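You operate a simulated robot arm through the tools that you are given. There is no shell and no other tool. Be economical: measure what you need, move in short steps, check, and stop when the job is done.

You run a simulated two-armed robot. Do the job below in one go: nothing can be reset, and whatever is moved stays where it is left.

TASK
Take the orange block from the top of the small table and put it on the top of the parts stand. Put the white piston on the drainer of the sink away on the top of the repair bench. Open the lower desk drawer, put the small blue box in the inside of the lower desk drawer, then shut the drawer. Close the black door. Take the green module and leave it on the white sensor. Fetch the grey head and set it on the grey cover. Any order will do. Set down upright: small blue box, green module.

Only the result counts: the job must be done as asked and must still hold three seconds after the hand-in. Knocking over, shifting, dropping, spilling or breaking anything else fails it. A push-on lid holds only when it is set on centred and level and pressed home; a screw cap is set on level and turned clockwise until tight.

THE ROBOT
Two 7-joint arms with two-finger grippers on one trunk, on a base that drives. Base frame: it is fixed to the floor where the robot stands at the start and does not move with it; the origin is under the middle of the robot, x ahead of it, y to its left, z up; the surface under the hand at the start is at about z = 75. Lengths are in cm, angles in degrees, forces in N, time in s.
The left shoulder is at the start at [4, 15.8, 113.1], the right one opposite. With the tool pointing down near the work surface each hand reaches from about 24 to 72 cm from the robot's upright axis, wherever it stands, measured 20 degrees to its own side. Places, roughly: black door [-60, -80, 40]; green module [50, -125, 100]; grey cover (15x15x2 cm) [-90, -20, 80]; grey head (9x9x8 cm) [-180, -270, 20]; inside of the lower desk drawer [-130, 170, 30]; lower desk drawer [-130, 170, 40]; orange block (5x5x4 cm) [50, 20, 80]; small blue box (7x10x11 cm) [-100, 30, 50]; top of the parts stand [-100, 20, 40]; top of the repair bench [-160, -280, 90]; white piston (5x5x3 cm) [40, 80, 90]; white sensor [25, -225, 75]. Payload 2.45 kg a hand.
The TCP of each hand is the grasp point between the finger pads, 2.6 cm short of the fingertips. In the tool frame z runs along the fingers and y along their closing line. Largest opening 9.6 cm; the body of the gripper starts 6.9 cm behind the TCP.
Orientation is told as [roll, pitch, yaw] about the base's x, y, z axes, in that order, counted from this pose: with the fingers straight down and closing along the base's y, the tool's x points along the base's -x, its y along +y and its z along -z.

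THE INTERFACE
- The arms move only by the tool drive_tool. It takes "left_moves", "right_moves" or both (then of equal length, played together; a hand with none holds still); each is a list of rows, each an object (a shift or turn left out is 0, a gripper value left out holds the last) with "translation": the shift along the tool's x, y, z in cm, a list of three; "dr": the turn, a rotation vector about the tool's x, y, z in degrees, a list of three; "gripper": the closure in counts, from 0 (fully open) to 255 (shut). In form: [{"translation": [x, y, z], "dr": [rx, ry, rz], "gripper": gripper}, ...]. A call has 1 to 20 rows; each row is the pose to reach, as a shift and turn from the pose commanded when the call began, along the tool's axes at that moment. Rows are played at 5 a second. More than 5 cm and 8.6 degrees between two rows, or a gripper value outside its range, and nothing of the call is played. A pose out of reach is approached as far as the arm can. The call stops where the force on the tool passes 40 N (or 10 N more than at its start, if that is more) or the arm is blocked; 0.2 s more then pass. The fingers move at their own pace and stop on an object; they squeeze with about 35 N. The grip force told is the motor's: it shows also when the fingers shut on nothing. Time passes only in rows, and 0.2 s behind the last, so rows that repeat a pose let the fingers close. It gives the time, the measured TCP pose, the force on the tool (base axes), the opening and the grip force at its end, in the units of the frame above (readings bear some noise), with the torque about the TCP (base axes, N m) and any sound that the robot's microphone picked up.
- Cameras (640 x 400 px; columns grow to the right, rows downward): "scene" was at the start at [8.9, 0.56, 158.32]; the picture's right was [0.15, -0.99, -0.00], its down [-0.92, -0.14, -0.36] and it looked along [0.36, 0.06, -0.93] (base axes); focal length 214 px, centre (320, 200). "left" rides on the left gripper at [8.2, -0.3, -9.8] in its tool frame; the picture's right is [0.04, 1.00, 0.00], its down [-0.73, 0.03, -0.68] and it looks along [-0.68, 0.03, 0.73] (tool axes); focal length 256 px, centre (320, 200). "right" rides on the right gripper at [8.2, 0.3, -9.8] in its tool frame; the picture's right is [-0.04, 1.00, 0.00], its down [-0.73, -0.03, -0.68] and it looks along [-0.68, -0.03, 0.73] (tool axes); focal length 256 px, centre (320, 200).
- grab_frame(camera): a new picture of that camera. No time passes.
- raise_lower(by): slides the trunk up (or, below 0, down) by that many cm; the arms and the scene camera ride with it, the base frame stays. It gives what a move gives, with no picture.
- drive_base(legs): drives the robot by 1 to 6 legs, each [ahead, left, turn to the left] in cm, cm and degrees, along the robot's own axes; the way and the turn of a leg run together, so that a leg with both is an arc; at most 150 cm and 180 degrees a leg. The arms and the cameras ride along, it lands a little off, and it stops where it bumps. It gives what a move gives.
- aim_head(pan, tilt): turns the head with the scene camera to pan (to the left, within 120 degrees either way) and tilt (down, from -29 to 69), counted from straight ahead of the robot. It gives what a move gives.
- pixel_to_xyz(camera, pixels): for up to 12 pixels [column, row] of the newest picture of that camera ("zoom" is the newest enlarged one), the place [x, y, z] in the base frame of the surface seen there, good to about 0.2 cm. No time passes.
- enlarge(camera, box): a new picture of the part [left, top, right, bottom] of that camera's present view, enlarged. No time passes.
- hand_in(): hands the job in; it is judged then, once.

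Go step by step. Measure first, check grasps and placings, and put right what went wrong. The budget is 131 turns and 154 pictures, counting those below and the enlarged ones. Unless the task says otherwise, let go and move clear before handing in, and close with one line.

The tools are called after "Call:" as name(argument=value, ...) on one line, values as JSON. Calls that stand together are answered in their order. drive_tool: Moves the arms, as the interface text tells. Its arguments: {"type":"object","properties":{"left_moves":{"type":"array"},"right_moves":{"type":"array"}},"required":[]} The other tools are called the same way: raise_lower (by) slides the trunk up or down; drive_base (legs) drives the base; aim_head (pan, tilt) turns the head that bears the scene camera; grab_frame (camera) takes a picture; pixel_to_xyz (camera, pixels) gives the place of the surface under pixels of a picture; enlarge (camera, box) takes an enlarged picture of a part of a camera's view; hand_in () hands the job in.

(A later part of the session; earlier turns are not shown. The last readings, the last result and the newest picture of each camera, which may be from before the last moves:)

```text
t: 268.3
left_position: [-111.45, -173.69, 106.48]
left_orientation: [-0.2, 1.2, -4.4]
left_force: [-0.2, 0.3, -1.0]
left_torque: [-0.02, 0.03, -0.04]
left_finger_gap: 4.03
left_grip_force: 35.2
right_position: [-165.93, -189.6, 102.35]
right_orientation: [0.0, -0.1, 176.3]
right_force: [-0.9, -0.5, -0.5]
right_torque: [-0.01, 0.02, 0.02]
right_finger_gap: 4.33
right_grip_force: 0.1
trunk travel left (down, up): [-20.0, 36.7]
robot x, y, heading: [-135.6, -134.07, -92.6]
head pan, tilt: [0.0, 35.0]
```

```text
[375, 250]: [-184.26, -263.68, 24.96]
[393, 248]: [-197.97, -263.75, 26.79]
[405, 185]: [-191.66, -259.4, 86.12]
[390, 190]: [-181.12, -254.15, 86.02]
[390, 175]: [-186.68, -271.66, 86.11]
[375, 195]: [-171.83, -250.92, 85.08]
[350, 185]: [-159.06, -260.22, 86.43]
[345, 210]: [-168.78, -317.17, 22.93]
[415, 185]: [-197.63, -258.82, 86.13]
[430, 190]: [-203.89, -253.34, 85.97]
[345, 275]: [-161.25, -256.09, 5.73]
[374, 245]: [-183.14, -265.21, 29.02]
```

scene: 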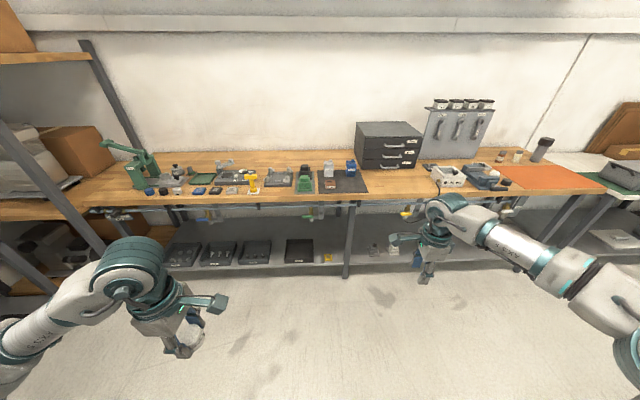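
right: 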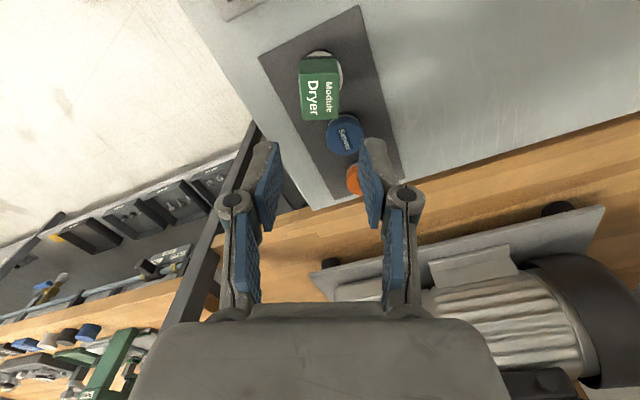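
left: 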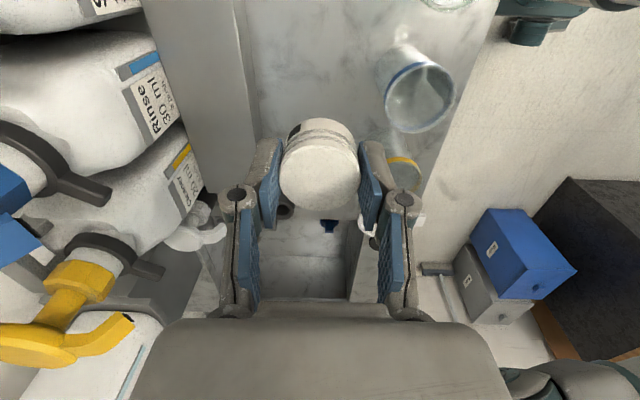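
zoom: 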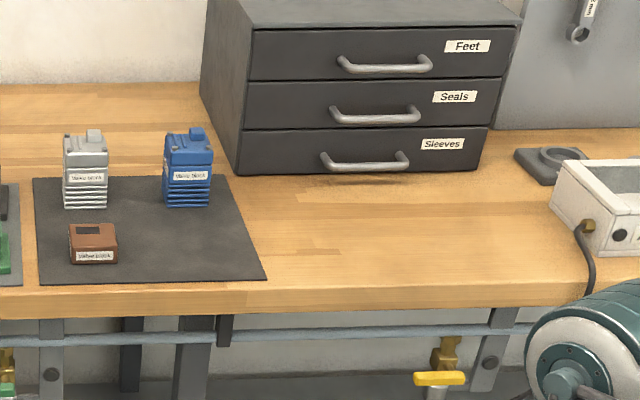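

The grey head (stepped, with black knob) is on the lower shelf at [-184, −264, 23–31]; the bench top (z=86.1) is free at about [-185, −261]. I'll draw the right hand in and drive closer.

Call:
drive_tool(right_moves=[{"translation": [0, -3, -2]}, {"translation": [0, -6, -4]}, {"translation": [0, -9, -6]}, {"translation": [0, -12, -8]}, {"translation": [0, -15, -10]}])

Call:
drive_base(legs=[[0, -60, 2.6], [70, 0, 0]])

Call:
drive_tool(left_moves=[{}, {}, {}, {}, {}, {}, {}, {}, {}, {}, {}, {}])

Call:
aim_head(pan=10, tilt=55)

Call:
grab_frame(camera="scene")

```text
t: 269.5
left_position: [-111.64, -173.69, 106.54]
left_orientation: [-0.5, 1.3, -4.4]
left_force: [-0.5, 0.9, -1.1]
left_torque: [-0.02, -0.03, 0.0]
left_finger_gap: 4.04
left_grip_force: 34.7
right_position: [-164.95, -174.31, 112.17]
right_orientation: [0.2, 0.1, 176.3]
right_force: [0.3, 0.4, 0.7]
right_torque: [0.0, 0.0, -0.01]
right_finger_gap: 4.31
right_grip_force: 0.1
trunk travel left (down, up): [-20.0, 36.7]
robot x, y, heading: [-135.54, -133.71, -92.9]
head pan, tilt: [0.0, 35.0]
```

```text
t: 272.4
left_position: [-161.23, -172.78, 107.13]
left_orientation: [-0.7, 0.5, -5.8]
left_force: [-0.1, -0.8, -1.4]
left_torque: [-0.01, 0.01, 0.0]
left_finger_gap: 4.02
left_grip_force: 34.6
right_position: [-214.56, -172.31, 111.86]
right_orientation: [0.4, 0.9, 175.0]
right_force: [1.1, -0.3, -0.6]
right_torque: [0.0, 0.01, -0.01]
right_finger_gap: 4.32
right_grip_force: 0.1
trunk travel left (down, up): [-20.0, 36.7]
robot x, y, heading: [-182.79, -133.33, -93.8]
head pan, tilt: [0.0, 35.0]
stopped in leg 1: the robot was blocked; the commanded pose is now the measured one
```

```text
t: 274.9
left_position: [-161.04, -172.6, 107.04]
left_orientation: [-0.6, 0.6, -5.8]
left_force: [-0.2, -0.1, -1.5]
left_torque: [0.0, -0.01, 0.0]
left_finger_gap: 4.04
left_grip_force: 35.0
right_position: [-214.36, -172.35, 111.96]
right_orientation: [0.4, 0.8, 175.1]
right_force: [-0.3, 0.2, -0.2]
right_torque: [-0.03, -0.02, 0.02]
right_finger_gap: 4.33
right_grip_force: 0.1
trunk travel left (down, up): [-20.0, 36.7]
robot x, y, heading: [-182.71, -133.22, -93.8]
head pan, tilt: [0.0, 35.0]
```

```text
t: 275.8
left_position: [-160.93, -172.64, 107.12]
left_orientation: [-0.8, 0.6, -5.8]
left_force: [0.2, 1.5, -0.6]
left_torque: [-0.03, 0.0, 0.02]
left_finger_gap: 4.02
left_grip_force: 35.0
right_position: [-214.47, -172.2, 112.03]
right_orientation: [0.4, 0.7, 175.2]
right_force: [0.4, 0.3, 0.3]
right_torque: [0.04, -0.03, 0.02]
right_finger_gap: 4.31
right_grip_force: 0.1
trunk travel left (down, up): [-20.0, 36.7]
robot x, y, heading: [-183.0, -133.11, -93.6]
head pan, tilt: [10.0, 55.0]
```

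```text
54 pictures are left
```

scene: 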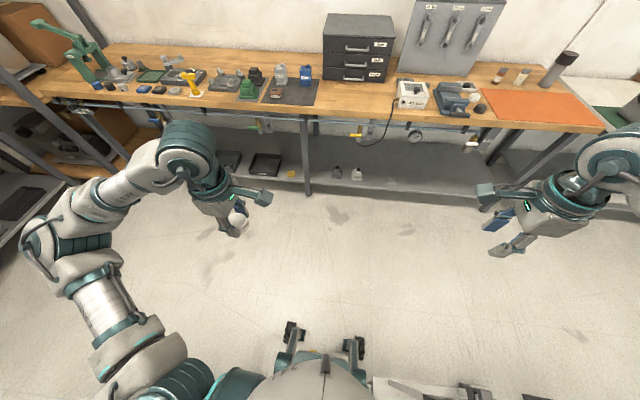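

The base bumped something on its right rear at (405,385). I'll go forward away from it, then sidestep.

Call:
enlarge(camera="scene", box=[340, 340, 520, 400])

Call:
drive_base(legs=[[72, 3, 3.7], [0, -14, 0]])

Call:
aim_head(pan=10, tilt=60)

Call:
grab_frame(camera="scene")

```text
3.56 times, centred on (430, 370) of scene
```

zoom: 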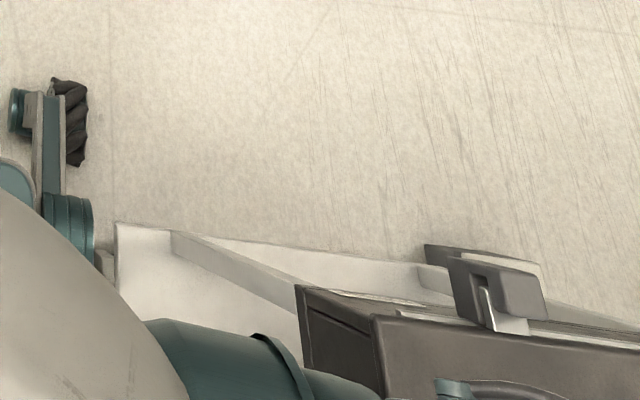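

```text
t: 276.6
left_position: [-161.64, -172.43, 107.57]
left_orientation: [-1.2, 0.2, -5.9]
left_force: [0.2, 0.3, -1.7]
left_torque: [0.02, 0.02, -0.02]
left_finger_gap: 4.0
left_grip_force: 34.7
right_position: [-214.97, -172.03, 112.15]
right_orientation: [0.9, 1.0, 175.1]
right_force: [0.9, 0.1, 0.9]
right_torque: [0.04, 0.02, 0.0]
right_finger_gap: 4.32
right_grip_force: 0.1
trunk travel left (down, up): [-20.0, 36.7]
robot x, y, heading: [-183.11, -133.86, -93.9]
head pan, tilt: [10.0, 55.0]
stopped in leg 1: the robot was blocked; the commanded pose is now the measured one
```

```text
t: 277.2
left_position: [-161.59, -172.48, 107.49]
left_orientation: [-1.0, 0.2, -5.9]
left_force: [-0.2, 0.6, -1.1]
left_torque: [0.04, 0.02, 0.01]
left_finger_gap: 4.06
left_grip_force: 34.7
right_position: [-214.97, -172.13, 112.23]
right_orientation: [0.8, 1.1, 175.0]
right_force: [-0.1, 0.5, -0.3]
right_torque: [0.02, 0.04, 0.01]
right_finger_gap: 4.34
right_grip_force: 0.0
trunk travel left (down, up): [-20.0, 36.7]
robot x, y, heading: [-182.91, -133.96, -93.9]
head pan, tilt: [10.0, 60.0]
```

```text
52 pictures are left
```

scene: 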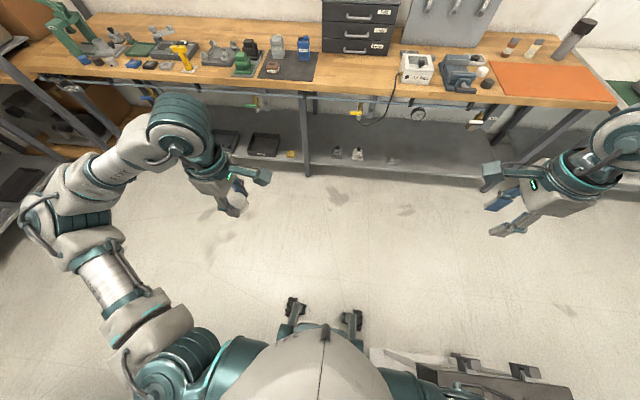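

Call:
drive_base(legs=[[0, 12, 0], [50, 0, 0]])

Call:
aim_head(pan=-90, tilt=45)

Call:
grab_frame(camera="scene")

```text
t: 281.1
left_position: [-158.52, -225.42, 108.37]
left_orientation: [-1.1, -1.6, -7.2]
left_force: [-1.5, -1.0, -1.2]
left_torque: [-0.03, -0.2, -0.02]
left_finger_gap: 4.03
left_grip_force: 35.0
right_position: [-212.0, -224.15, 111.17]
right_orientation: [0.7, 3.2, 174.1]
right_force: [-0.4, 0.1, -0.3]
right_torque: [0.0, -0.15, -0.04]
right_finger_gap: 4.35
right_grip_force: 0.1
trunk travel left (down, up): [-20.0, 36.7]
robot x, y, heading: [-175.45, -186.9, -94.8]
head pan, tilt: [10.0, 60.0]
```

```text
t: 282.9
left_position: [-156.61, -225.26, 107.86]
left_orientation: [-1.3, -0.5, -7.3]
left_force: [-1.1, -0.5, -0.9]
left_torque: [-0.01, -0.06, 0.03]
left_finger_gap: 4.03
left_grip_force: 35.3
right_position: [-210.08, -223.78, 111.94]
right_orientation: [1.0, 2.0, 173.8]
right_force: [-0.9, -0.1, -0.3]
right_torque: [-0.02, -0.07, 0.02]
right_finger_gap: 4.31
right_grip_force: 0.0
trunk travel left (down, up): [-20.0, 36.7]
robot x, y, heading: [-176.36, -186.74, -94.9]
head pan, tilt: [-90.0, 45.0]
```

```text
51 pictures are left
```

scene: 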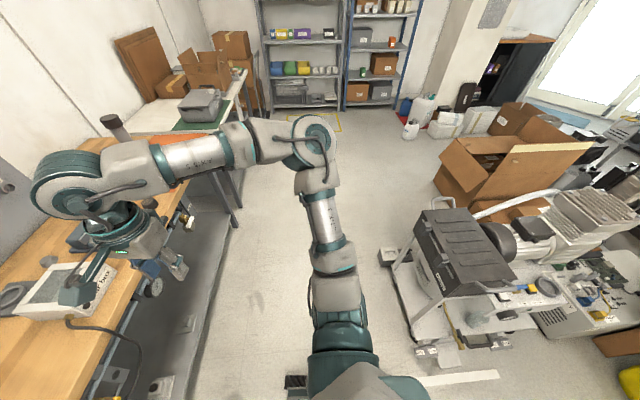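

The cart looks intact. I'll straighten up and move to the bench.

Call:
drive_base(legs=[[0, 0, 5], [17, -13, 0]])

Call:
aim_head(pan=5, tilt=62)

Call:
drive_tool(left_moves=[{}, {}, {}, {}, {}, {}, {}, {}, {}, {}, {}, {}, {}, {}, {}, {}, {}, {}])

Call:
grab_frame(camera="scene")

```text
t: 285.1
left_position: [-163.42, -240.71, 107.37]
left_orientation: [-1.3, 1.0, -1.8]
left_force: [0.7, -1.2, -1.7]
left_torque: [0.03, 0.05, 0.02]
left_finger_gap: 4.01
left_grip_force: 34.9
right_position: [-216.58, -244.12, 112.71]
right_orientation: [0.9, 0.4, 179.1]
right_force: [0.1, -0.1, 0.3]
right_torque: [0.0, 0.01, -0.03]
right_finger_gap: 4.33
right_grip_force: 0.1
trunk travel left (down, up): [-20.0, 36.7]
robot x, y, heading: [-188.72, -204.04, -89.5]
head pan, tilt: [-90.0, 45.0]
```

```text
t: 286.8
left_position: [-164.64, -240.28, 107.76]
left_orientation: [-1.4, 0.2, -1.9]
left_force: [0.0, -0.1, -1.0]
left_torque: [-0.02, 0.03, -0.01]
left_finger_gap: 4.03
left_grip_force: 35.0
right_position: [-218.07, -243.88, 112.32]
right_orientation: [0.9, 1.3, 179.3]
right_force: [0.4, 0.2, -0.7]
right_torque: [0.02, 0.01, 0.01]
right_finger_gap: 4.35
right_grip_force: 0.0
trunk travel left (down, up): [-20.0, 36.7]
robot x, y, heading: [-189.09, -203.7, -89.5]
head pan, tilt: [5.0, 62.0]
```

```text
t: 290.6
left_position: [-167.38, -240.3, 108.23]
left_orientation: [-1.5, -1.0, -2.0]
left_force: [-1.5, 0.8, -0.4]
left_torque: [-0.03, -0.06, -0.02]
left_finger_gap: 4.02
left_grip_force: 34.7
right_position: [-220.87, -243.68, 111.83]
right_orientation: [1.0, 2.5, 179.0]
right_force: [-1.0, 0.6, 0.5]
right_torque: [-0.03, -0.04, -0.02]
right_finger_gap: 4.32
right_grip_force: 0.1
trunk travel left (down, up): [-20.0, 36.7]
robot x, y, heading: [-189.43, -203.71, -89.9]
head pan, tilt: [5.0, 62.0]
```

```text
50 pictures are left
```

scene: 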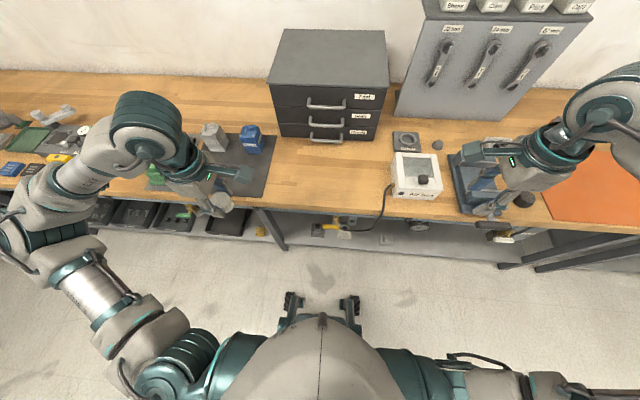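

The piston spot [-183, −258] on the bench is free. Moving the left hand over it slowly, then settling.

Call:
drive_tool(left_moves=[{"translation": [2, -2, 0]}, {"translation": [4, -4.2, 0]}, {"translation": [6, -6.4, 0]}, {"translation": [8, -8.6, 0]}, {"translation": [10, -10.8, 0]}, {"translation": [12, -13, 0]}, {"translation": [14, -15.2, 0]}, {"translation": [16, -17.5, 0]}, {"translation": [16, -17.5, 3]}, {"translation": [16, -17.5, 6]}, {"translation": [16, -17.5, 9]}, {"translation": [16, -17.5, 12]}, {"translation": [16, -17.5, 14]}, {"translation": [16, -17.5, 14]}, {"translation": [16, -17.5, 14]}, {"translation": [16, -17.5, 14]}, {"translation": [16, -17.5, 14]}, {"translation": [16, -17.5, 14]}, {"translation": [16, -17.5, 14]}, {"translation": [16, -17.5, 14]}])

Call:
drive_tool(left_moves=[{}, {}, {}, {}, {}, {}, {}, {}, {}, {}])

Call:
grab_frame(camera="left")

```text
t: 294.8
left_position: [-184.32, -257.58, 94.57]
left_orientation: [-1.4, -1.3, -2.1]
left_force: [-1.1, 0.3, -0.7]
left_torque: [-0.08, -0.13, 0.01]
left_finger_gap: 4.02
left_grip_force: 35.4
right_position: [-221.55, -243.9, 111.54]
right_orientation: [1.1, 2.8, 178.9]
right_force: [-1.1, 0.1, -0.2]
right_torque: [0.03, -0.08, -0.01]
right_finger_gap: 4.34
right_grip_force: 0.0
trunk travel left (down, up): [-20.0, 36.7]
robot x, y, heading: [-189.51, -204.06, -89.9]
head pan, tilt: [5.0, 62.0]
```

```text
t: 297.0
left_position: [-180.85, -257.78, 94.42]
left_orientation: [-1.5, 0.4, -1.6]
left_force: [0.1, -1.1, -0.7]
left_torque: [0.04, 0.04, -0.02]
left_finger_gap: 4.02
left_grip_force: 35.1
right_position: [-217.58, -243.74, 112.51]
right_orientation: [1.1, 1.0, 179.2]
right_force: [0.1, 0.1, 0.7]
right_torque: [0.01, 0.01, 0.02]
right_finger_gap: 4.34
right_grip_force: 0.0
trunk travel left (down, up): [-20.0, 36.7]
robot x, y, heading: [-188.71, -203.63, -89.5]
head pan, tilt: [5.0, 62.0]
```

```text
49 pictures are left
```

left: 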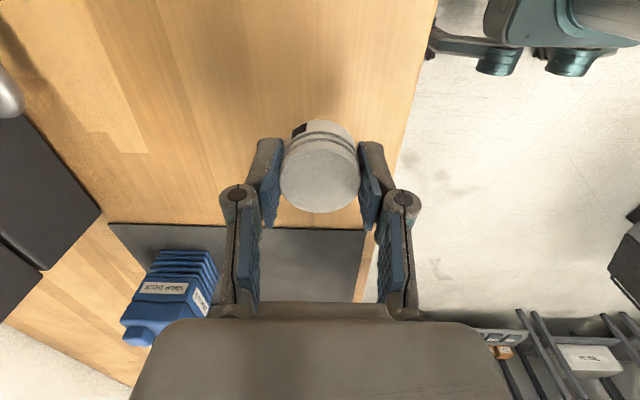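

Call:
drive_tool(left_moves=[{"translation": [0, 0, 2]}, {"translation": [0, 0, 4]}, {"translation": [0, 0, 5]}, {"translation": [0, 0, 5.2]}, {"translation": [0, 0, 5.2], "gripper": 60}, {"translation": [0, 0, 5.2]}, {"translation": [0, 0, 5.2]}, {"translation": [0, 0, 1]}, {"translation": [0, 0, -3]}, {"translation": [0, 0, -7]}, {"translation": [0, 0, -10]}])

Call:
grab_frame(camera="left")

```text
t: 299.4
left_position: [-180.47, -257.5, 104.41]
left_orientation: [-1.5, 0.5, -1.8]
left_force: [0.8, -0.4, -0.2]
left_torque: [0.05, 0.11, 0.0]
left_finger_gap: 7.33
left_grip_force: 0.1
right_position: [-217.12, -243.72, 112.53]
right_orientation: [1.1, 0.8, 179.4]
right_force: [0.6, 0.0, -0.2]
right_torque: [-0.01, 0.06, 0.04]
right_finger_gap: 4.33
right_grip_force: 0.0
trunk travel left (down, up): [-20.0, 36.7]
robot x, y, heading: [-188.58, -203.86, -89.8]
head pan, tilt: [5.0, 62.0]
```

```text
48 pictures are left
```

left: 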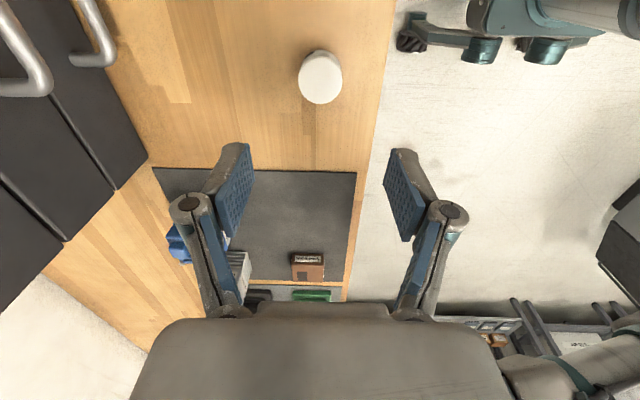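

The piston stands on the bench at (320,77). Now for the grey head: backing off 25 cm, lowering the trunk fully, and turning the left hand to close sideways.

Call:
drive_base(legs=[[-25, 0, 0]])

Call:
raise_lower(by=-20)

Call:
drive_tool(left_moves=[{"translation": [0, 0, 1], "dr": [0, 0, 8]}, {"translation": [0, 0, 3], "dr": [0, 0, 16]}, {"translation": [0, 0, 6], "dr": [0, 0, 24]}, {"translation": [0, 0, 9], "dr": [0, 0, 32]}, {"translation": [0, 0, 12], "dr": [0, 0, 40]}, {"translation": [0, 0, 15], "dr": [0, 0, 48]}, {"translation": [0, 0, 18], "dr": [0, 0, 56]}, {"translation": [0, 0, 21], "dr": [0, 0, 64]}, {"translation": [0, 0, 24], "dr": [0, 0, 72]}, {"translation": [0, 0, 27], "dr": [0, 0, 80]}, {"translation": [0, 0, 30], "dr": [0, 0, 88]}])

Call:
aim_head(pan=0, tilt=35)

Call:
grab_frame(camera="scene")

```text
t: 301.2
left_position: [-180.91, -232.87, 104.41]
left_orientation: [-1.5, 0.3, -1.6]
left_force: [1.0, 0.1, -0.1]
left_torque: [0.0, 0.06, -0.02]
left_finger_gap: 7.34
left_grip_force: 0.1
right_position: [-217.64, -219.25, 112.48]
right_orientation: [1.1, 1.0, 179.3]
right_force: [1.0, 0.3, 0.4]
right_torque: [-0.01, 0.09, -0.01]
right_finger_gap: 4.34
right_grip_force: 0.0
trunk travel left (down, up): [-20.0, 36.7]
robot x, y, heading: [-188.57, -179.23, -89.4]
head pan, tilt: [5.0, 62.0]
```

```text
t: 303.4
left_position: [-181.7, -232.24, 84.82]
left_orientation: [-1.7, -0.1, -1.7]
left_force: [0.3, 0.4, 0.6]
left_torque: [-0.03, 0.02, -0.03]
left_finger_gap: 7.35
left_grip_force: 0.1
right_position: [-218.61, -218.72, 92.46]
right_orientation: [1.4, 1.6, 179.4]
right_force: [0.7, 0.3, 0.6]
right_torque: [0.0, 0.0, -0.01]
right_finger_gap: 4.35
right_grip_force: 0.1
trunk travel left (down, up): [0.0, 56.7]
robot x, y, heading: [-188.67, -178.77, -89.6]
head pan, tilt: [5.0, 62.0]
```

```text
t: 305.8
left_position: [-181.74, -233.49, 54.65]
left_orientation: [0.2, -1.7, -89.9]
left_force: [-0.3, -0.4, 0.5]
left_torque: [0.01, 0.0, -0.03]
left_finger_gap: 7.37
left_grip_force: 0.0
right_position: [-218.8, -218.75, 92.46]
right_orientation: [1.3, 1.7, 179.3]
right_force: [-0.2, -1.0, -0.4]
right_torque: [-0.01, 0.06, 0.0]
right_finger_gap: 4.3
right_grip_force: 0.0
trunk travel left (down, up): [0.0, 56.7]
robot x, y, heading: [-188.69, -178.94, -89.6]
head pan, tilt: [5.0, 62.0]
```

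```text
t: 306.7
left_position: [-181.69, -233.58, 54.63]
left_orientation: [0.1, -1.7, -89.6]
left_force: [0.1, 0.0, 0.0]
left_torque: [0.01, 0.06, -0.02]
left_finger_gap: 7.33
left_grip_force: 0.2
right_position: [-218.88, -218.89, 92.46]
right_orientation: [1.3, 1.8, 179.4]
right_force: [0.2, -0.2, -0.1]
right_torque: [0.05, 0.02, 0.0]
right_finger_gap: 4.32
right_grip_force: 0.1
trunk travel left (down, up): [0.0, 56.7]
robot x, y, heading: [-189.06, -178.86, -89.2]
head pan, tilt: [0.0, 35.0]
```

```text
47 pictures are left
```

scene: 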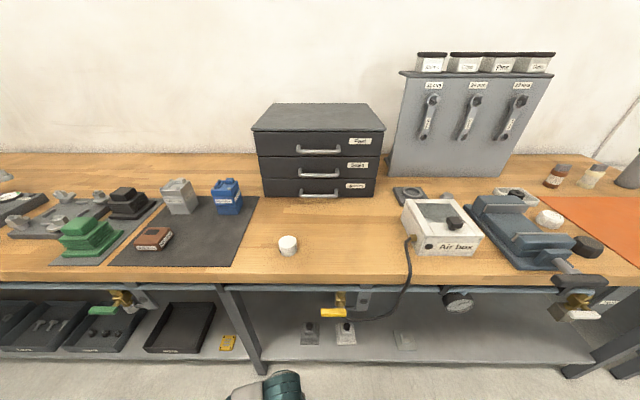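

Call:
enlarge(camera="scene", box=[270, 280, 450, 380])

Call:
pixel_to_xyz(camera="zoom", pixels=[[140, 150], [145, 195], [118, 218], [178, 220], [265, 190], [478, 205], [140, 165], [145, 240], [250, 110], [140, 130]])

```text
3.56 times, centred on (360, 330) of scene
```

zoom: 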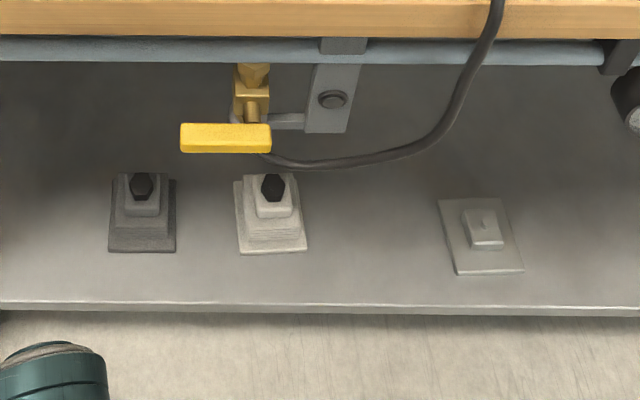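

```text
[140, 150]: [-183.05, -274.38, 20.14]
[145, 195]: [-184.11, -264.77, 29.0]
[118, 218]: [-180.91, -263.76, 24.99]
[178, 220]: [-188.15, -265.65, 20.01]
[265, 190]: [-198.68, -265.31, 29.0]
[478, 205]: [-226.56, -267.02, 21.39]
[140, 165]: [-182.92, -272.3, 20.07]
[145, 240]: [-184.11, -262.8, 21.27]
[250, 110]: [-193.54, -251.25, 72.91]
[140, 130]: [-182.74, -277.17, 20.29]
```

The grey head is at [-184.1, ~−266] on the z=20 shelf, its upper tier top at z=29. I'll tilt the left tool 45° forward and lower it in front of the shelf.

Call:
drive_tool(left_moves=[{"translation": [0, -0.5, 3], "dr": [0, -6, 0], "gripper": 50}, {"translation": [0, -1, 6], "dr": [0, -12, 0]}, {"translation": [0, -1.5, 9], "dr": [0, -18, 0]}, {"translation": [0, -2, 12], "dr": [0, -24, 0]}, {"translation": [0, -2.4, 15], "dr": [0, -30, 0]}, {"translation": [0, -2.4, 18], "dr": [0, -36, 0]}, {"translation": [0, -2.4, 20], "dr": [0, -43, 0]}, {"translation": [0, -2.4, 20], "dr": [0, -43, 0]}])

Call:
drive_base(legs=[[18, 0, 0]])

Call:
grab_frame(camera="left")

Call:
grab_frame(camera="scene")

```text
t: 308.5
left_position: [-184.08, -233.97, 34.74]
left_orientation: [0.3, -44.7, -89.7]
left_force: [-0.8, -0.3, 0.0]
left_torque: [0.02, 0.01, 0.03]
left_finger_gap: 7.73
left_grip_force: 0.2
right_position: [-218.81, -218.77, 92.44]
right_orientation: [1.4, 1.7, 179.5]
right_force: [0.8, -0.5, 0.6]
right_torque: [-0.01, -0.01, 0.0]
right_finger_gap: 4.34
right_grip_force: 0.1
trunk travel left (down, up): [0.0, 56.7]
robot x, y, heading: [-188.96, -179.24, -89.5]
head pan, tilt: [0.0, 35.0]
```

```text
t: 310.0
left_position: [-183.92, -251.87, 34.6]
left_orientation: [0.3, -44.7, -89.7]
left_force: [-0.3, 0.7, 0.2]
left_torque: [0.02, 0.02, 0.01]
left_finger_gap: 7.73
left_grip_force: 0.1
right_position: [-218.59, -236.74, 92.32]
right_orientation: [1.1, 1.7, 179.6]
right_force: [-0.9, -0.3, -0.5]
right_torque: [0.01, 0.03, -0.01]
right_finger_gap: 4.34
right_grip_force: 0.1
trunk travel left (down, up): [0.0, 56.7]
robot x, y, heading: [-188.62, -196.93, -89.2]
head pan, tilt: [0.0, 35.0]
```

```text
45 pictures are left
```

left: 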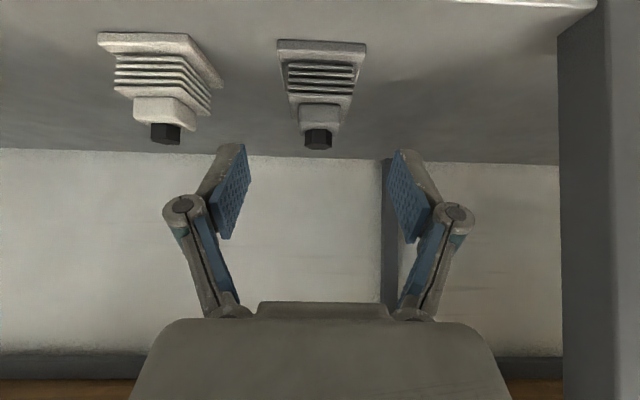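

```text
44 pictures are left
```

scene: 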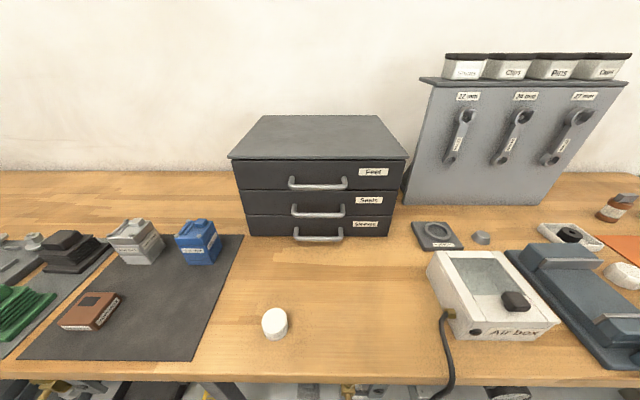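

Call:
pixel_to_xyz(camera="left", pixels=[[318, 145], [318, 133], [300, 115], [340, 115], [320, 112], [291, 75], [352, 75], [320, 90], [282, 47], [362, 47], [320, 122], [330, 146]])

Call:
enlarge(camera="left", box=[260, 20, 390, 160])

```text
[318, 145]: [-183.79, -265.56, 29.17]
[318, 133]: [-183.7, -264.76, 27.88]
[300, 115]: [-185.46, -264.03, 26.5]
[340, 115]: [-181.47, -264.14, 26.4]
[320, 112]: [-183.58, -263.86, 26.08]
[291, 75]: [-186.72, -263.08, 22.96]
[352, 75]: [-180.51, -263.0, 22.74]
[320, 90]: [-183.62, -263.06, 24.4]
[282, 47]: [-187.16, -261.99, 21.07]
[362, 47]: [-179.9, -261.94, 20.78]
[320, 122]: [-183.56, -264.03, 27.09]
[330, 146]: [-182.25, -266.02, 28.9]
```

```text
2.86 times, centred on (325, 90) of left
```

zoom: 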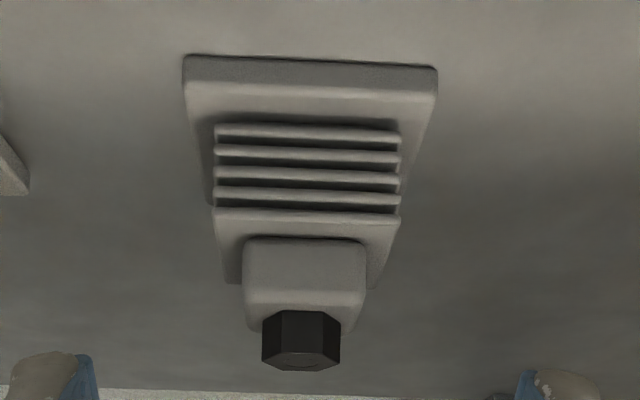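

The grip target is the ribbed tier (6.3 cm wide, x centre −183.6). Advancing along the tool axis.

Call:
drive_tool(left_moves=[{"translation": [-1.4, 0.2, 0], "gripper": 22}, {"translation": [-2.8, 0.3, 2]}, {"translation": [-2.8, 0.3, 5]}, {"translation": [-2.8, 0.3, 8]}, {"translation": [-2.8, 0.3, 11]}, {"translation": [-2.8, 0.3, 13.5]}, {"translation": [-2.8, 0.3, 15.5]}, {"translation": [-2.8, 0.3, 16.5]}, {"translation": [-2.8, 0.3, 16.5]}])

Call:
grab_frame(camera="left")

```text
t: 312.0
left_position: [-183.37, -265.38, 25.15]
left_orientation: [0.2, -45.0, -89.7]
left_force: [-1.3, 0.3, 0.2]
left_torque: [-0.05, 0.02, -0.03]
left_finger_gap: 8.77
left_grip_force: 0.0
right_position: [-218.43, -236.08, 92.58]
right_orientation: [1.5, 1.6, 179.6]
right_force: [-0.9, 0.3, -0.3]
right_torque: [0.01, 0.01, 0.0]
right_finger_gap: 4.32
right_grip_force: 0.1
trunk travel left (down, up): [0.0, 56.7]
robot x, y, heading: [-188.65, -196.54, -89.1]
head pan, tilt: [0.0, 35.0]
```

```text
42 pictures are left
```

left: 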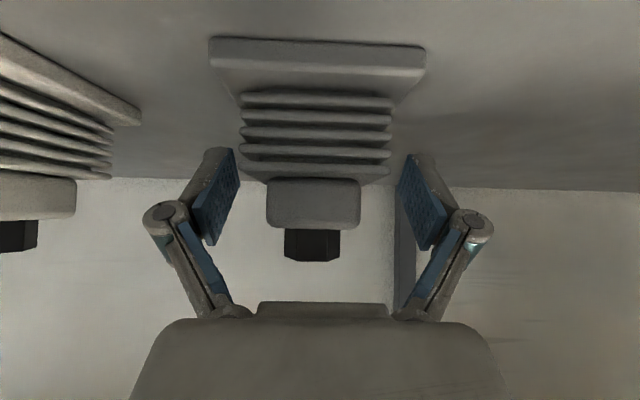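

Call:
drive_tool(left_moves=[{"gripper": 255}, {"gripper": 255}, {"gripper": 255}, {"gripper": 255}, {"translation": [-0.7, 0, -0.7]}, {"translation": [-1.4, 0, -1.4]}, {"translation": [-2.1, 0, -2.1]}, {"translation": [-2.8, 0, -2.8]}])

Call:
grab_frame(camera="left")

```text
t: 313.8
left_position: [-183.42, -265.38, 28.99]
left_orientation: [0.1, -44.9, -89.7]
left_force: [0.6, 0.0, -4.9]
left_torque: [0.05, 0.05, 0.01]
left_finger_gap: 6.38
left_grip_force: 34.7
right_position: [-218.45, -236.23, 92.61]
right_orientation: [1.6, 1.6, 179.5]
right_force: [0.2, -0.2, 0.5]
right_torque: [-0.01, 0.03, 0.0]
right_finger_gap: 4.33
right_grip_force: 0.0
trunk travel left (down, up): [0.0, 56.7]
robot x, y, heading: [-189.1, -196.53, -89.5]
head pan, tilt: [0.0, 35.0]
```

```text
41 pictures are left
```

left: 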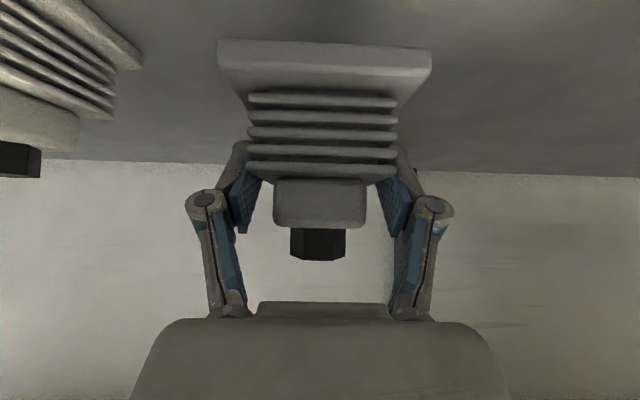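

The head is held level (gap 6.4, about 5 N). I'll lift a little more, back straight out from under the bench, then raise it.

Call:
drive_tool(left_moves=[{"translation": [-1.4, 0, -1.4]}, {"translation": [-2.8, 0, -2.8]}])

Call:
drive_base(legs=[[-24, 0, 0]])

Call:
drive_tool(left_moves=[{"translation": [-2, 0, -2]}, {"translation": [-5, 0, -5]}, {"translation": [-8, 0, -8]}, {"translation": [-11, 0, -11]}, {"translation": [-14, 0, -14]}, {"translation": [-17, 0, -17]}, {"translation": [-20, 0, -20]}, {"translation": [-23, 0, -23]}])

Call:
raise_lower(by=14)

Call:
grab_frame(camera="left")

```text
t: 314.4
left_position: [-183.44, -265.31, 33.21]
left_orientation: [0.4, -44.9, -89.6]
left_force: [-0.1, 0.3, -6.7]
left_torque: [0.08, 0.02, 0.0]
left_finger_gap: 6.38
left_grip_force: 34.9
right_position: [-218.5, -236.24, 92.45]
right_orientation: [1.6, 1.6, 179.5]
right_force: [0.0, -0.4, -0.3]
right_torque: [-0.01, 0.03, -0.01]
right_finger_gap: 4.33
right_grip_force: 0.0
trunk travel left (down, up): [0.0, 56.7]
robot x, y, heading: [-188.86, -196.85, -89.4]
head pan, tilt: [0.0, 35.0]
```

```text
t: 316.1
left_position: [-183.79, -241.53, 33.27]
left_orientation: [0.2, -45.0, -89.5]
left_force: [-0.1, 0.2, -6.1]
left_torque: [0.05, -0.02, -0.02]
left_finger_gap: 6.37
left_grip_force: 35.2
right_position: [-218.7, -212.28, 92.71]
right_orientation: [1.6, 1.5, 179.5]
right_force: [-0.2, 0.9, -0.3]
right_torque: [-0.02, -0.01, 0.01]
right_finger_gap: 4.31
right_grip_force: 0.2
trunk travel left (down, up): [0.0, 56.7]
robot x, y, heading: [-189.43, -173.22, -89.5]
head pan, tilt: [0.0, 35.0]
```

```text
t: 317.9
left_position: [-183.82, -241.0, 66.34]
left_orientation: [0.2, -45.2, -89.6]
left_force: [-0.2, -0.4, -6.6]
left_torque: [0.03, 0.01, -0.01]
left_finger_gap: 6.36
left_grip_force: 35.2
right_position: [-218.57, -211.74, 92.88]
right_orientation: [2.0, 1.6, 179.5]
right_force: [0.3, 0.5, -0.2]
right_torque: [0.0, -0.01, 0.03]
right_finger_gap: 4.34
right_grip_force: 0.1
trunk travel left (down, up): [0.0, 56.7]
robot x, y, heading: [-188.61, -172.94, -89.5]
head pan, tilt: [0.0, 35.0]
```

```text
t: 319.6
left_position: [-183.9, -241.15, 79.92]
left_orientation: [0.2, -45.2, -89.6]
left_force: [-0.2, 0.3, -6.6]
left_torque: [0.05, -0.01, -0.03]
left_finger_gap: 6.4
left_grip_force: 35.4
right_position: [-218.72, -211.89, 106.71]
right_orientation: [1.8, 1.6, 179.5]
right_force: [-0.4, -0.4, 0.4]
right_torque: [0.02, -0.01, 0.03]
right_finger_gap: 4.35
right_grip_force: 0.1
trunk travel left (down, up): [-14.0, 42.7]
robot x, y, heading: [-188.89, -173.23, -89.5]
head pan, tilt: [0.0, 35.0]
```

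```text
40 pictures are left
```

left: 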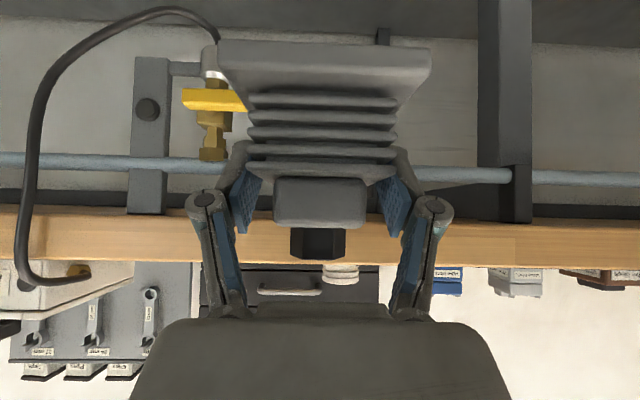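

Retracting the left hand and driving round toward the black door.

Call:
drive_tool(left_moves=[{"translation": [2.5, 0, -2.5]}, {"translation": [5, 0, -5]}, {"translation": [7.5, 0, -7.5]}, {"translation": [10.5, 0, -10.5]}])

Call:
drive_base(legs=[[0, 140, 0], [0, 0, -90.5], [-27, -50, 0]])

Call:
aim_head(pan=-15, tilt=50)

Call:
grab_frame(camera="scene")

```text
t: 320.6
left_position: [-184.2, -226.34, 80.38]
left_orientation: [0.2, -45.4, -89.6]
left_force: [1.0, 0.1, -6.3]
left_torque: [0.08, 0.0, -0.03]
left_finger_gap: 6.41
left_grip_force: 34.6
right_position: [-218.67, -211.8, 106.82]
right_orientation: [2.1, 1.6, 179.6]
right_force: [0.3, -0.1, 0.1]
right_torque: [-0.02, 0.01, -0.02]
right_finger_gap: 4.31
right_grip_force: 0.0
trunk travel left (down, up): [-14.0, 42.7]
robot x, y, heading: [-189.06, -173.03, -89.4]
head pan, tilt: [0.0, 35.0]
```

```text
t: 334.4
left_position: [-72.09, -126.28, 80.2]
left_orientation: [0.2, -45.4, 177.4]
left_force: [0.1, 0.4, -5.9]
left_torque: [-0.01, -0.06, 0.01]
left_finger_gap: 6.38
left_grip_force: 35.0
right_position: [-55.73, -92.42, 106.8]
right_orientation: [1.9, 1.6, 86.6]
right_force: [0.1, 0.5, 0.8]
right_torque: [-0.02, 0.01, 0.01]
right_finger_gap: 4.33
right_grip_force: 0.1
trunk travel left (down, up): [-14.0, 42.7]
robot x, y, heading: [-18.74, -124.28, 177.6]
head pan, tilt: [0.0, 35.0]
```

```text
t: 335.1
left_position: [-71.83, -126.33, 80.59]
left_orientation: [0.1, -45.4, 177.6]
left_force: [0.3, -0.5, -6.6]
left_torque: [0.0, -0.08, -0.01]
left_finger_gap: 6.37
left_grip_force: 35.4
right_position: [-55.25, -92.58, 107.11]
right_orientation: [2.2, 1.6, 86.6]
right_force: [0.2, 0.4, -1.1]
right_torque: [-0.01, -0.05, 0.0]
right_finger_gap: 4.33
right_grip_force: 0.1
trunk travel left (down, up): [-14.0, 42.7]
robot x, y, heading: [-18.75, -124.38, 177.7]
head pan, tilt: [-15.0, 50.0]
```

```text
39 pictures are left
```

scene: 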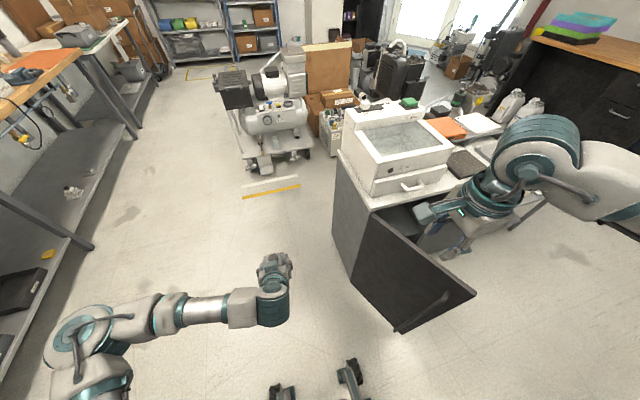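

Call:
pixel_to_xyz(camera="scene", pixels=[[470, 293], [410, 330], [366, 215], [420, 250], [440, 300], [425, 315], [355, 285], [400, 310], [372, 205], [450, 285]])

Call:
enlarge(camera="scene", box=[320, 180, 500, 340])

```text
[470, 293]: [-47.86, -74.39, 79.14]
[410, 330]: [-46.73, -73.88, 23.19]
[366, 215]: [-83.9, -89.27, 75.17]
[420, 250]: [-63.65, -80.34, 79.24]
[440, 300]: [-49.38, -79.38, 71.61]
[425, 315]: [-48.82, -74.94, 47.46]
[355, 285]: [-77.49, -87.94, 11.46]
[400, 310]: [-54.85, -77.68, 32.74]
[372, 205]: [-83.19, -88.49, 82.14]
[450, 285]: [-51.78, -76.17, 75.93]
```

```text
2.50 times, centred on (410, 260) of scene
```

zoom: 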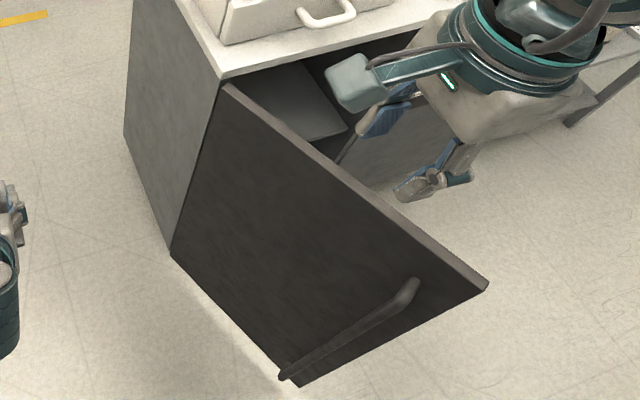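

The door is open at ~22°, hinge near [-83, −88], edge [-47.5, −74]. My right hand is on its outer side; I'll lower it closed and tilted forward beside the outer face, then push the door round with base motion.

Call:
drive_tool(right_moves=[{"translation": [-1, 0, 4], "dr": [-4, 0, 0], "gripper": 255}, {"translation": [-2, 0, 8], "dr": [-8, 0, 0]}, {"translation": [-2.5, 0, 12], "dr": [-12, 0, 0]}, {"translation": [-3, 0, 16], "dr": [-16, 0, 0]}, {"translation": [-3, 0, 20], "dr": [-20, 0, 0]}, {"translation": [-3, 0, 24], "dr": [-24, 0, 0]}, {"translation": [-3, 0, 28], "dr": [-28, 0, 0]}, {"translation": [-3, 0, 32], "dr": [-32, 0, 0]}, {"translation": [-3, 0, 36], "dr": [-36, 0, 0]}, {"translation": [-3, 0, 39], "dr": [-38, 0, 0]}, {"translation": [-3, 0, 39], "dr": [-38, 0, 0]}])

Call:
grab_frame(camera="scene")

```text
t: 337.6
left_position: [-71.77, -126.39, 80.54]
left_orientation: [0.1, -45.5, 177.5]
left_force: [-0.3, 1.2, -5.9]
left_torque: [-0.03, -0.04, -0.02]
left_finger_gap: 6.37
left_grip_force: 35.1
right_position: [-58.57, -89.59, 66.53]
right_orientation: [40.2, 1.7, 86.6]
right_force: [0.3, 0.5, -0.3]
right_torque: [-0.02, 0.0, -0.01]
right_finger_gap: 0.01
right_grip_force: 28.4
right hand out of reach, approached as far as the arm can: row 6, 7, 8, 9, 10, 11
trunk travel left (down, up): [-14.0, 42.7]
robot x, y, heading: [-18.76, -124.42, 177.5]
head pan, tilt: [-15.0, 50.0]
```

```text
37 pictures are left
```

scene: 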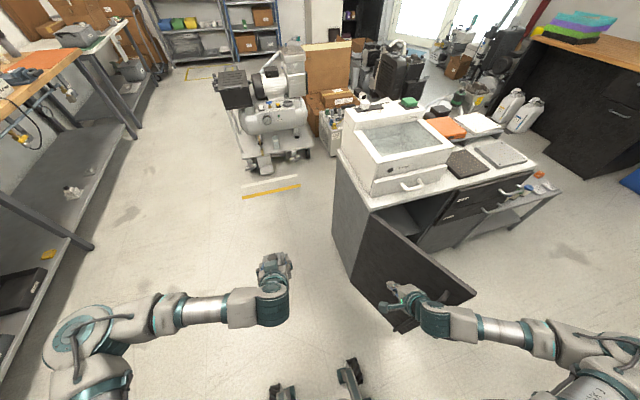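

The hand is in place at the door's outer side. Pushing with short base legs along the door's arc.

Call:
drive_base(legs=[[-0.7, -9, 0], [5.2, -8.6, 0], [6.9, -5.3, 0]])

Call:
grab_frame(camera="scene")

```text
t: 338.7
left_position: [-70.07, -120.1, 80.74]
left_orientation: [-1.2, -45.9, 178.5]
left_force: [-0.3, -1.1, -6.4]
left_torque: [0.0, -0.12, -0.07]
left_finger_gap: 6.37
left_grip_force: 34.8
right_position: [-57.89, -83.57, 68.41]
right_orientation: [42.2, 0.9, 87.7]
right_force: [-0.4, -1.8, -1.2]
right_torque: [0.1, 0.01, -0.05]
right_finger_gap: 0.01
right_grip_force: 28.5
trunk travel left (down, up): [-14.0, 42.7]
robot x, y, heading: [-17.6, -116.56, 177.7]
head pan, tilt: [-15.0, 50.0]
stopped in leg 1: the robot was blocked; the commanded pose is now the measured one
```

```text
36 pictures are left
```

scene: 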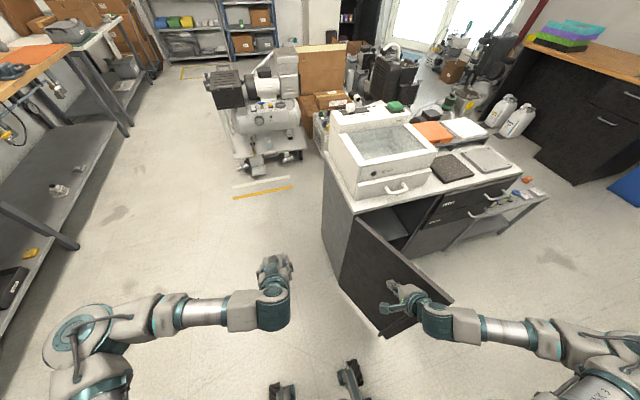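

Call:
enlarge(camera="scene", box=[340, 210, 500, 350])

Call:
pixel_to_xyz(camera="scene", pixels=[[450, 300], [400, 255], [392, 290], [410, 290], [380, 330], [435, 320], [460, 325], [405, 325], [430, 285]])

```text
2.86 times, centred on (420, 280) of scene
```

zoom: 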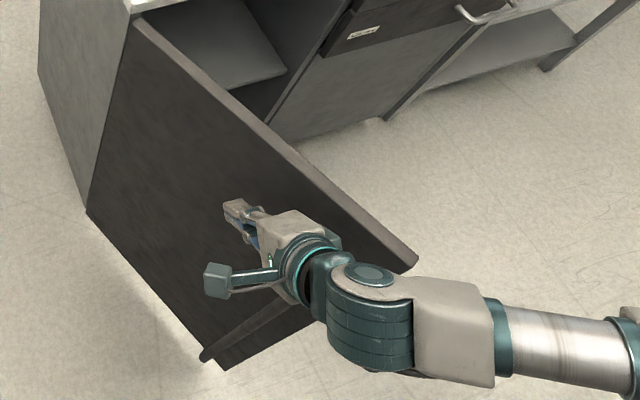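

```text
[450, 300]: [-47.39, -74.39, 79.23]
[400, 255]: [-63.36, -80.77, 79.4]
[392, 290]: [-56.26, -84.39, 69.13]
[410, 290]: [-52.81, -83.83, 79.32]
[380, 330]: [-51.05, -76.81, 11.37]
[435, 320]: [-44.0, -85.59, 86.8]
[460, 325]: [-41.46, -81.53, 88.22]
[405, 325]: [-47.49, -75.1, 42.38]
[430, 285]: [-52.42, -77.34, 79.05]
```

My wrist is against the door near its handle, and the base won't push it. I'll push with the arm instead (toward +y, then −x).

Call:
drive_tool(right_moves=[{"translation": [-1.5, 0, 0]}, {"translation": [-3, 0, 0]}, {"translation": [-4.5, 0, 0]}, {"translation": [-6, 0, 0]}, {"translation": [-8, 0, 0]}, {"translation": [-10, 0, 0]}, {"translation": [-12, 0, 0]}])

Call:
grab_frame(camera="scene")

```text
t: 339.1
left_position: [-69.66, -117.37, 81.2]
left_orientation: [0.5, -46.1, 177.0]
left_force: [-0.4, -0.5, -6.6]
left_torque: [0.01, -0.05, -0.03]
left_finger_gap: 6.34
left_grip_force: 35.4
right_position: [-58.15, -79.74, 67.81]
right_orientation: [42.9, 1.7, 88.3]
right_force: [0.8, 0.3, -0.3]
right_torque: [-0.01, 0.09, -0.01]
right_finger_gap: 0.04
right_grip_force: 27.9
right hand out of reach, approached as far as the arm can: row 1
trunk travel left (down, up): [-14.0, 42.7]
robot x, y, heading: [-17.71, -115.58, 177.8]
head pan, tilt: [-15.0, 50.0]
stopped in row 2 (right hand): the force on the tool passed its limit at 49 N (the readings are from after the stop); the commanded pose is now the measured one
```

```text
34 pictures are left
```

scene: 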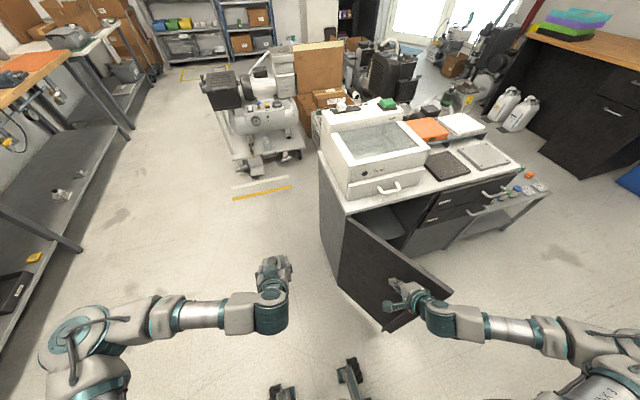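

Call:
pixel_to_xyz(camera="scene", pixels=[[451, 292], [400, 252], [348, 219], [425, 272]])

Call:
drive_tool(right_moves=[{"translation": [-0.8, 0, 0]}, {"translation": [-1.6, 0, 0]}, {"translation": [-2.4, 0, 0]}, {"translation": [-3.2, 0, 0]}, {"translation": [-4, 0, 0]}, {"translation": [-4.8, 0, 0]}, {"translation": [-5.6, 0, 0]}])

Call:
grab_frame(camera="scene")

```text
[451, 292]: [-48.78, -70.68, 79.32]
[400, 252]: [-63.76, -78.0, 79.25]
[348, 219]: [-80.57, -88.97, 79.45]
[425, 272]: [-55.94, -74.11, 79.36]
```

```text
t: 340.7
left_position: [-69.63, -117.44, 81.21]
left_orientation: [0.2, -46.3, 177.1]
left_force: [0.7, -0.5, -5.8]
left_torque: [0.01, -0.08, 0.03]
left_finger_gap: 6.38
left_grip_force: 35.2
right_position: [-57.94, -74.18, 67.69]
right_orientation: [42.9, 1.8, 88.1]
right_force: [-0.4, 0.6, 0.1]
right_torque: [0.0, 0.0, 0.0]
right_finger_gap: 0.02
right_grip_force: 28.3
right hand out of reach, approached as far as the arm can: row 1
trunk travel left (down, up): [-14.0, 42.7]
robot x, y, heading: [-18.0, -115.46, 178.1]
head pan, tilt: [-15.0, 50.0]
```

```text
33 pictures are left
```

scene: 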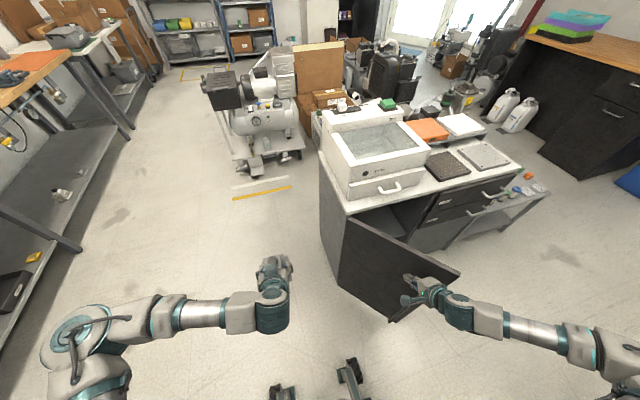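

The door follows the arm when pushed slowly. Continuing along the arc.

Call:
drive_tool(right_moves=[{"translation": [-0.8, 0.2, 0.2]}, {"translation": [-1.6, 0.4, 0.4]}, {"translation": [-2.4, 0.7, 0.7]}, {"translation": [-3.2, 1, 1]}, {"translation": [-4, 1.4, 1.4]}, {"translation": [-4.8, 1.8, 1.8]}, {"translation": [-5.6, 2.3, 2.3]}, {"translation": [-6.3, 2.8, 2.8]}, {"translation": [-7, 3.4, 3.4]}, {"translation": [-7.6, 4, 4]}, {"translation": [-8.2, 4.6, 4.6]}])

Call:
grab_frame(camera="scene")

```text
t: 343.1
left_position: [-69.7, -117.82, 81.33]
left_orientation: [0.1, -46.2, 177.4]
left_force: [-0.1, -0.2, -6.3]
left_torque: [0.01, -0.07, -0.02]
left_finger_gap: 6.38
left_grip_force: 35.2
right_position: [-64.39, -66.17, 67.41]
right_orientation: [43.0, 1.8, 88.4]
right_force: [0.2, -0.1, -0.5]
right_torque: [0.0, 0.02, 0.01]
right_finger_gap: 0.01
right_grip_force: 29.0
trunk travel left (down, up): [-14.0, 42.7]
robot x, y, heading: [-17.87, -115.53, 178.0]
head pan, tilt: [-15.0, 50.0]
```

```text
32 pictures are left
```

scene: 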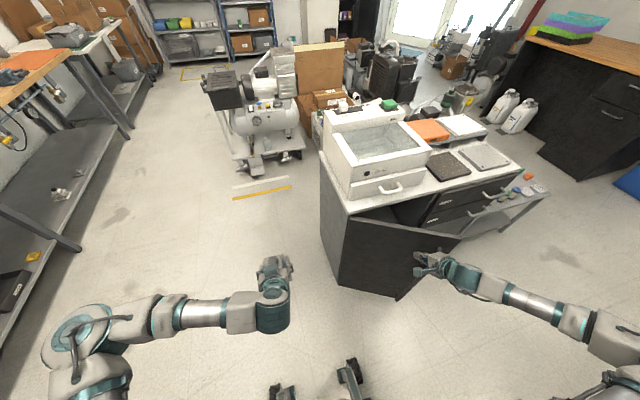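

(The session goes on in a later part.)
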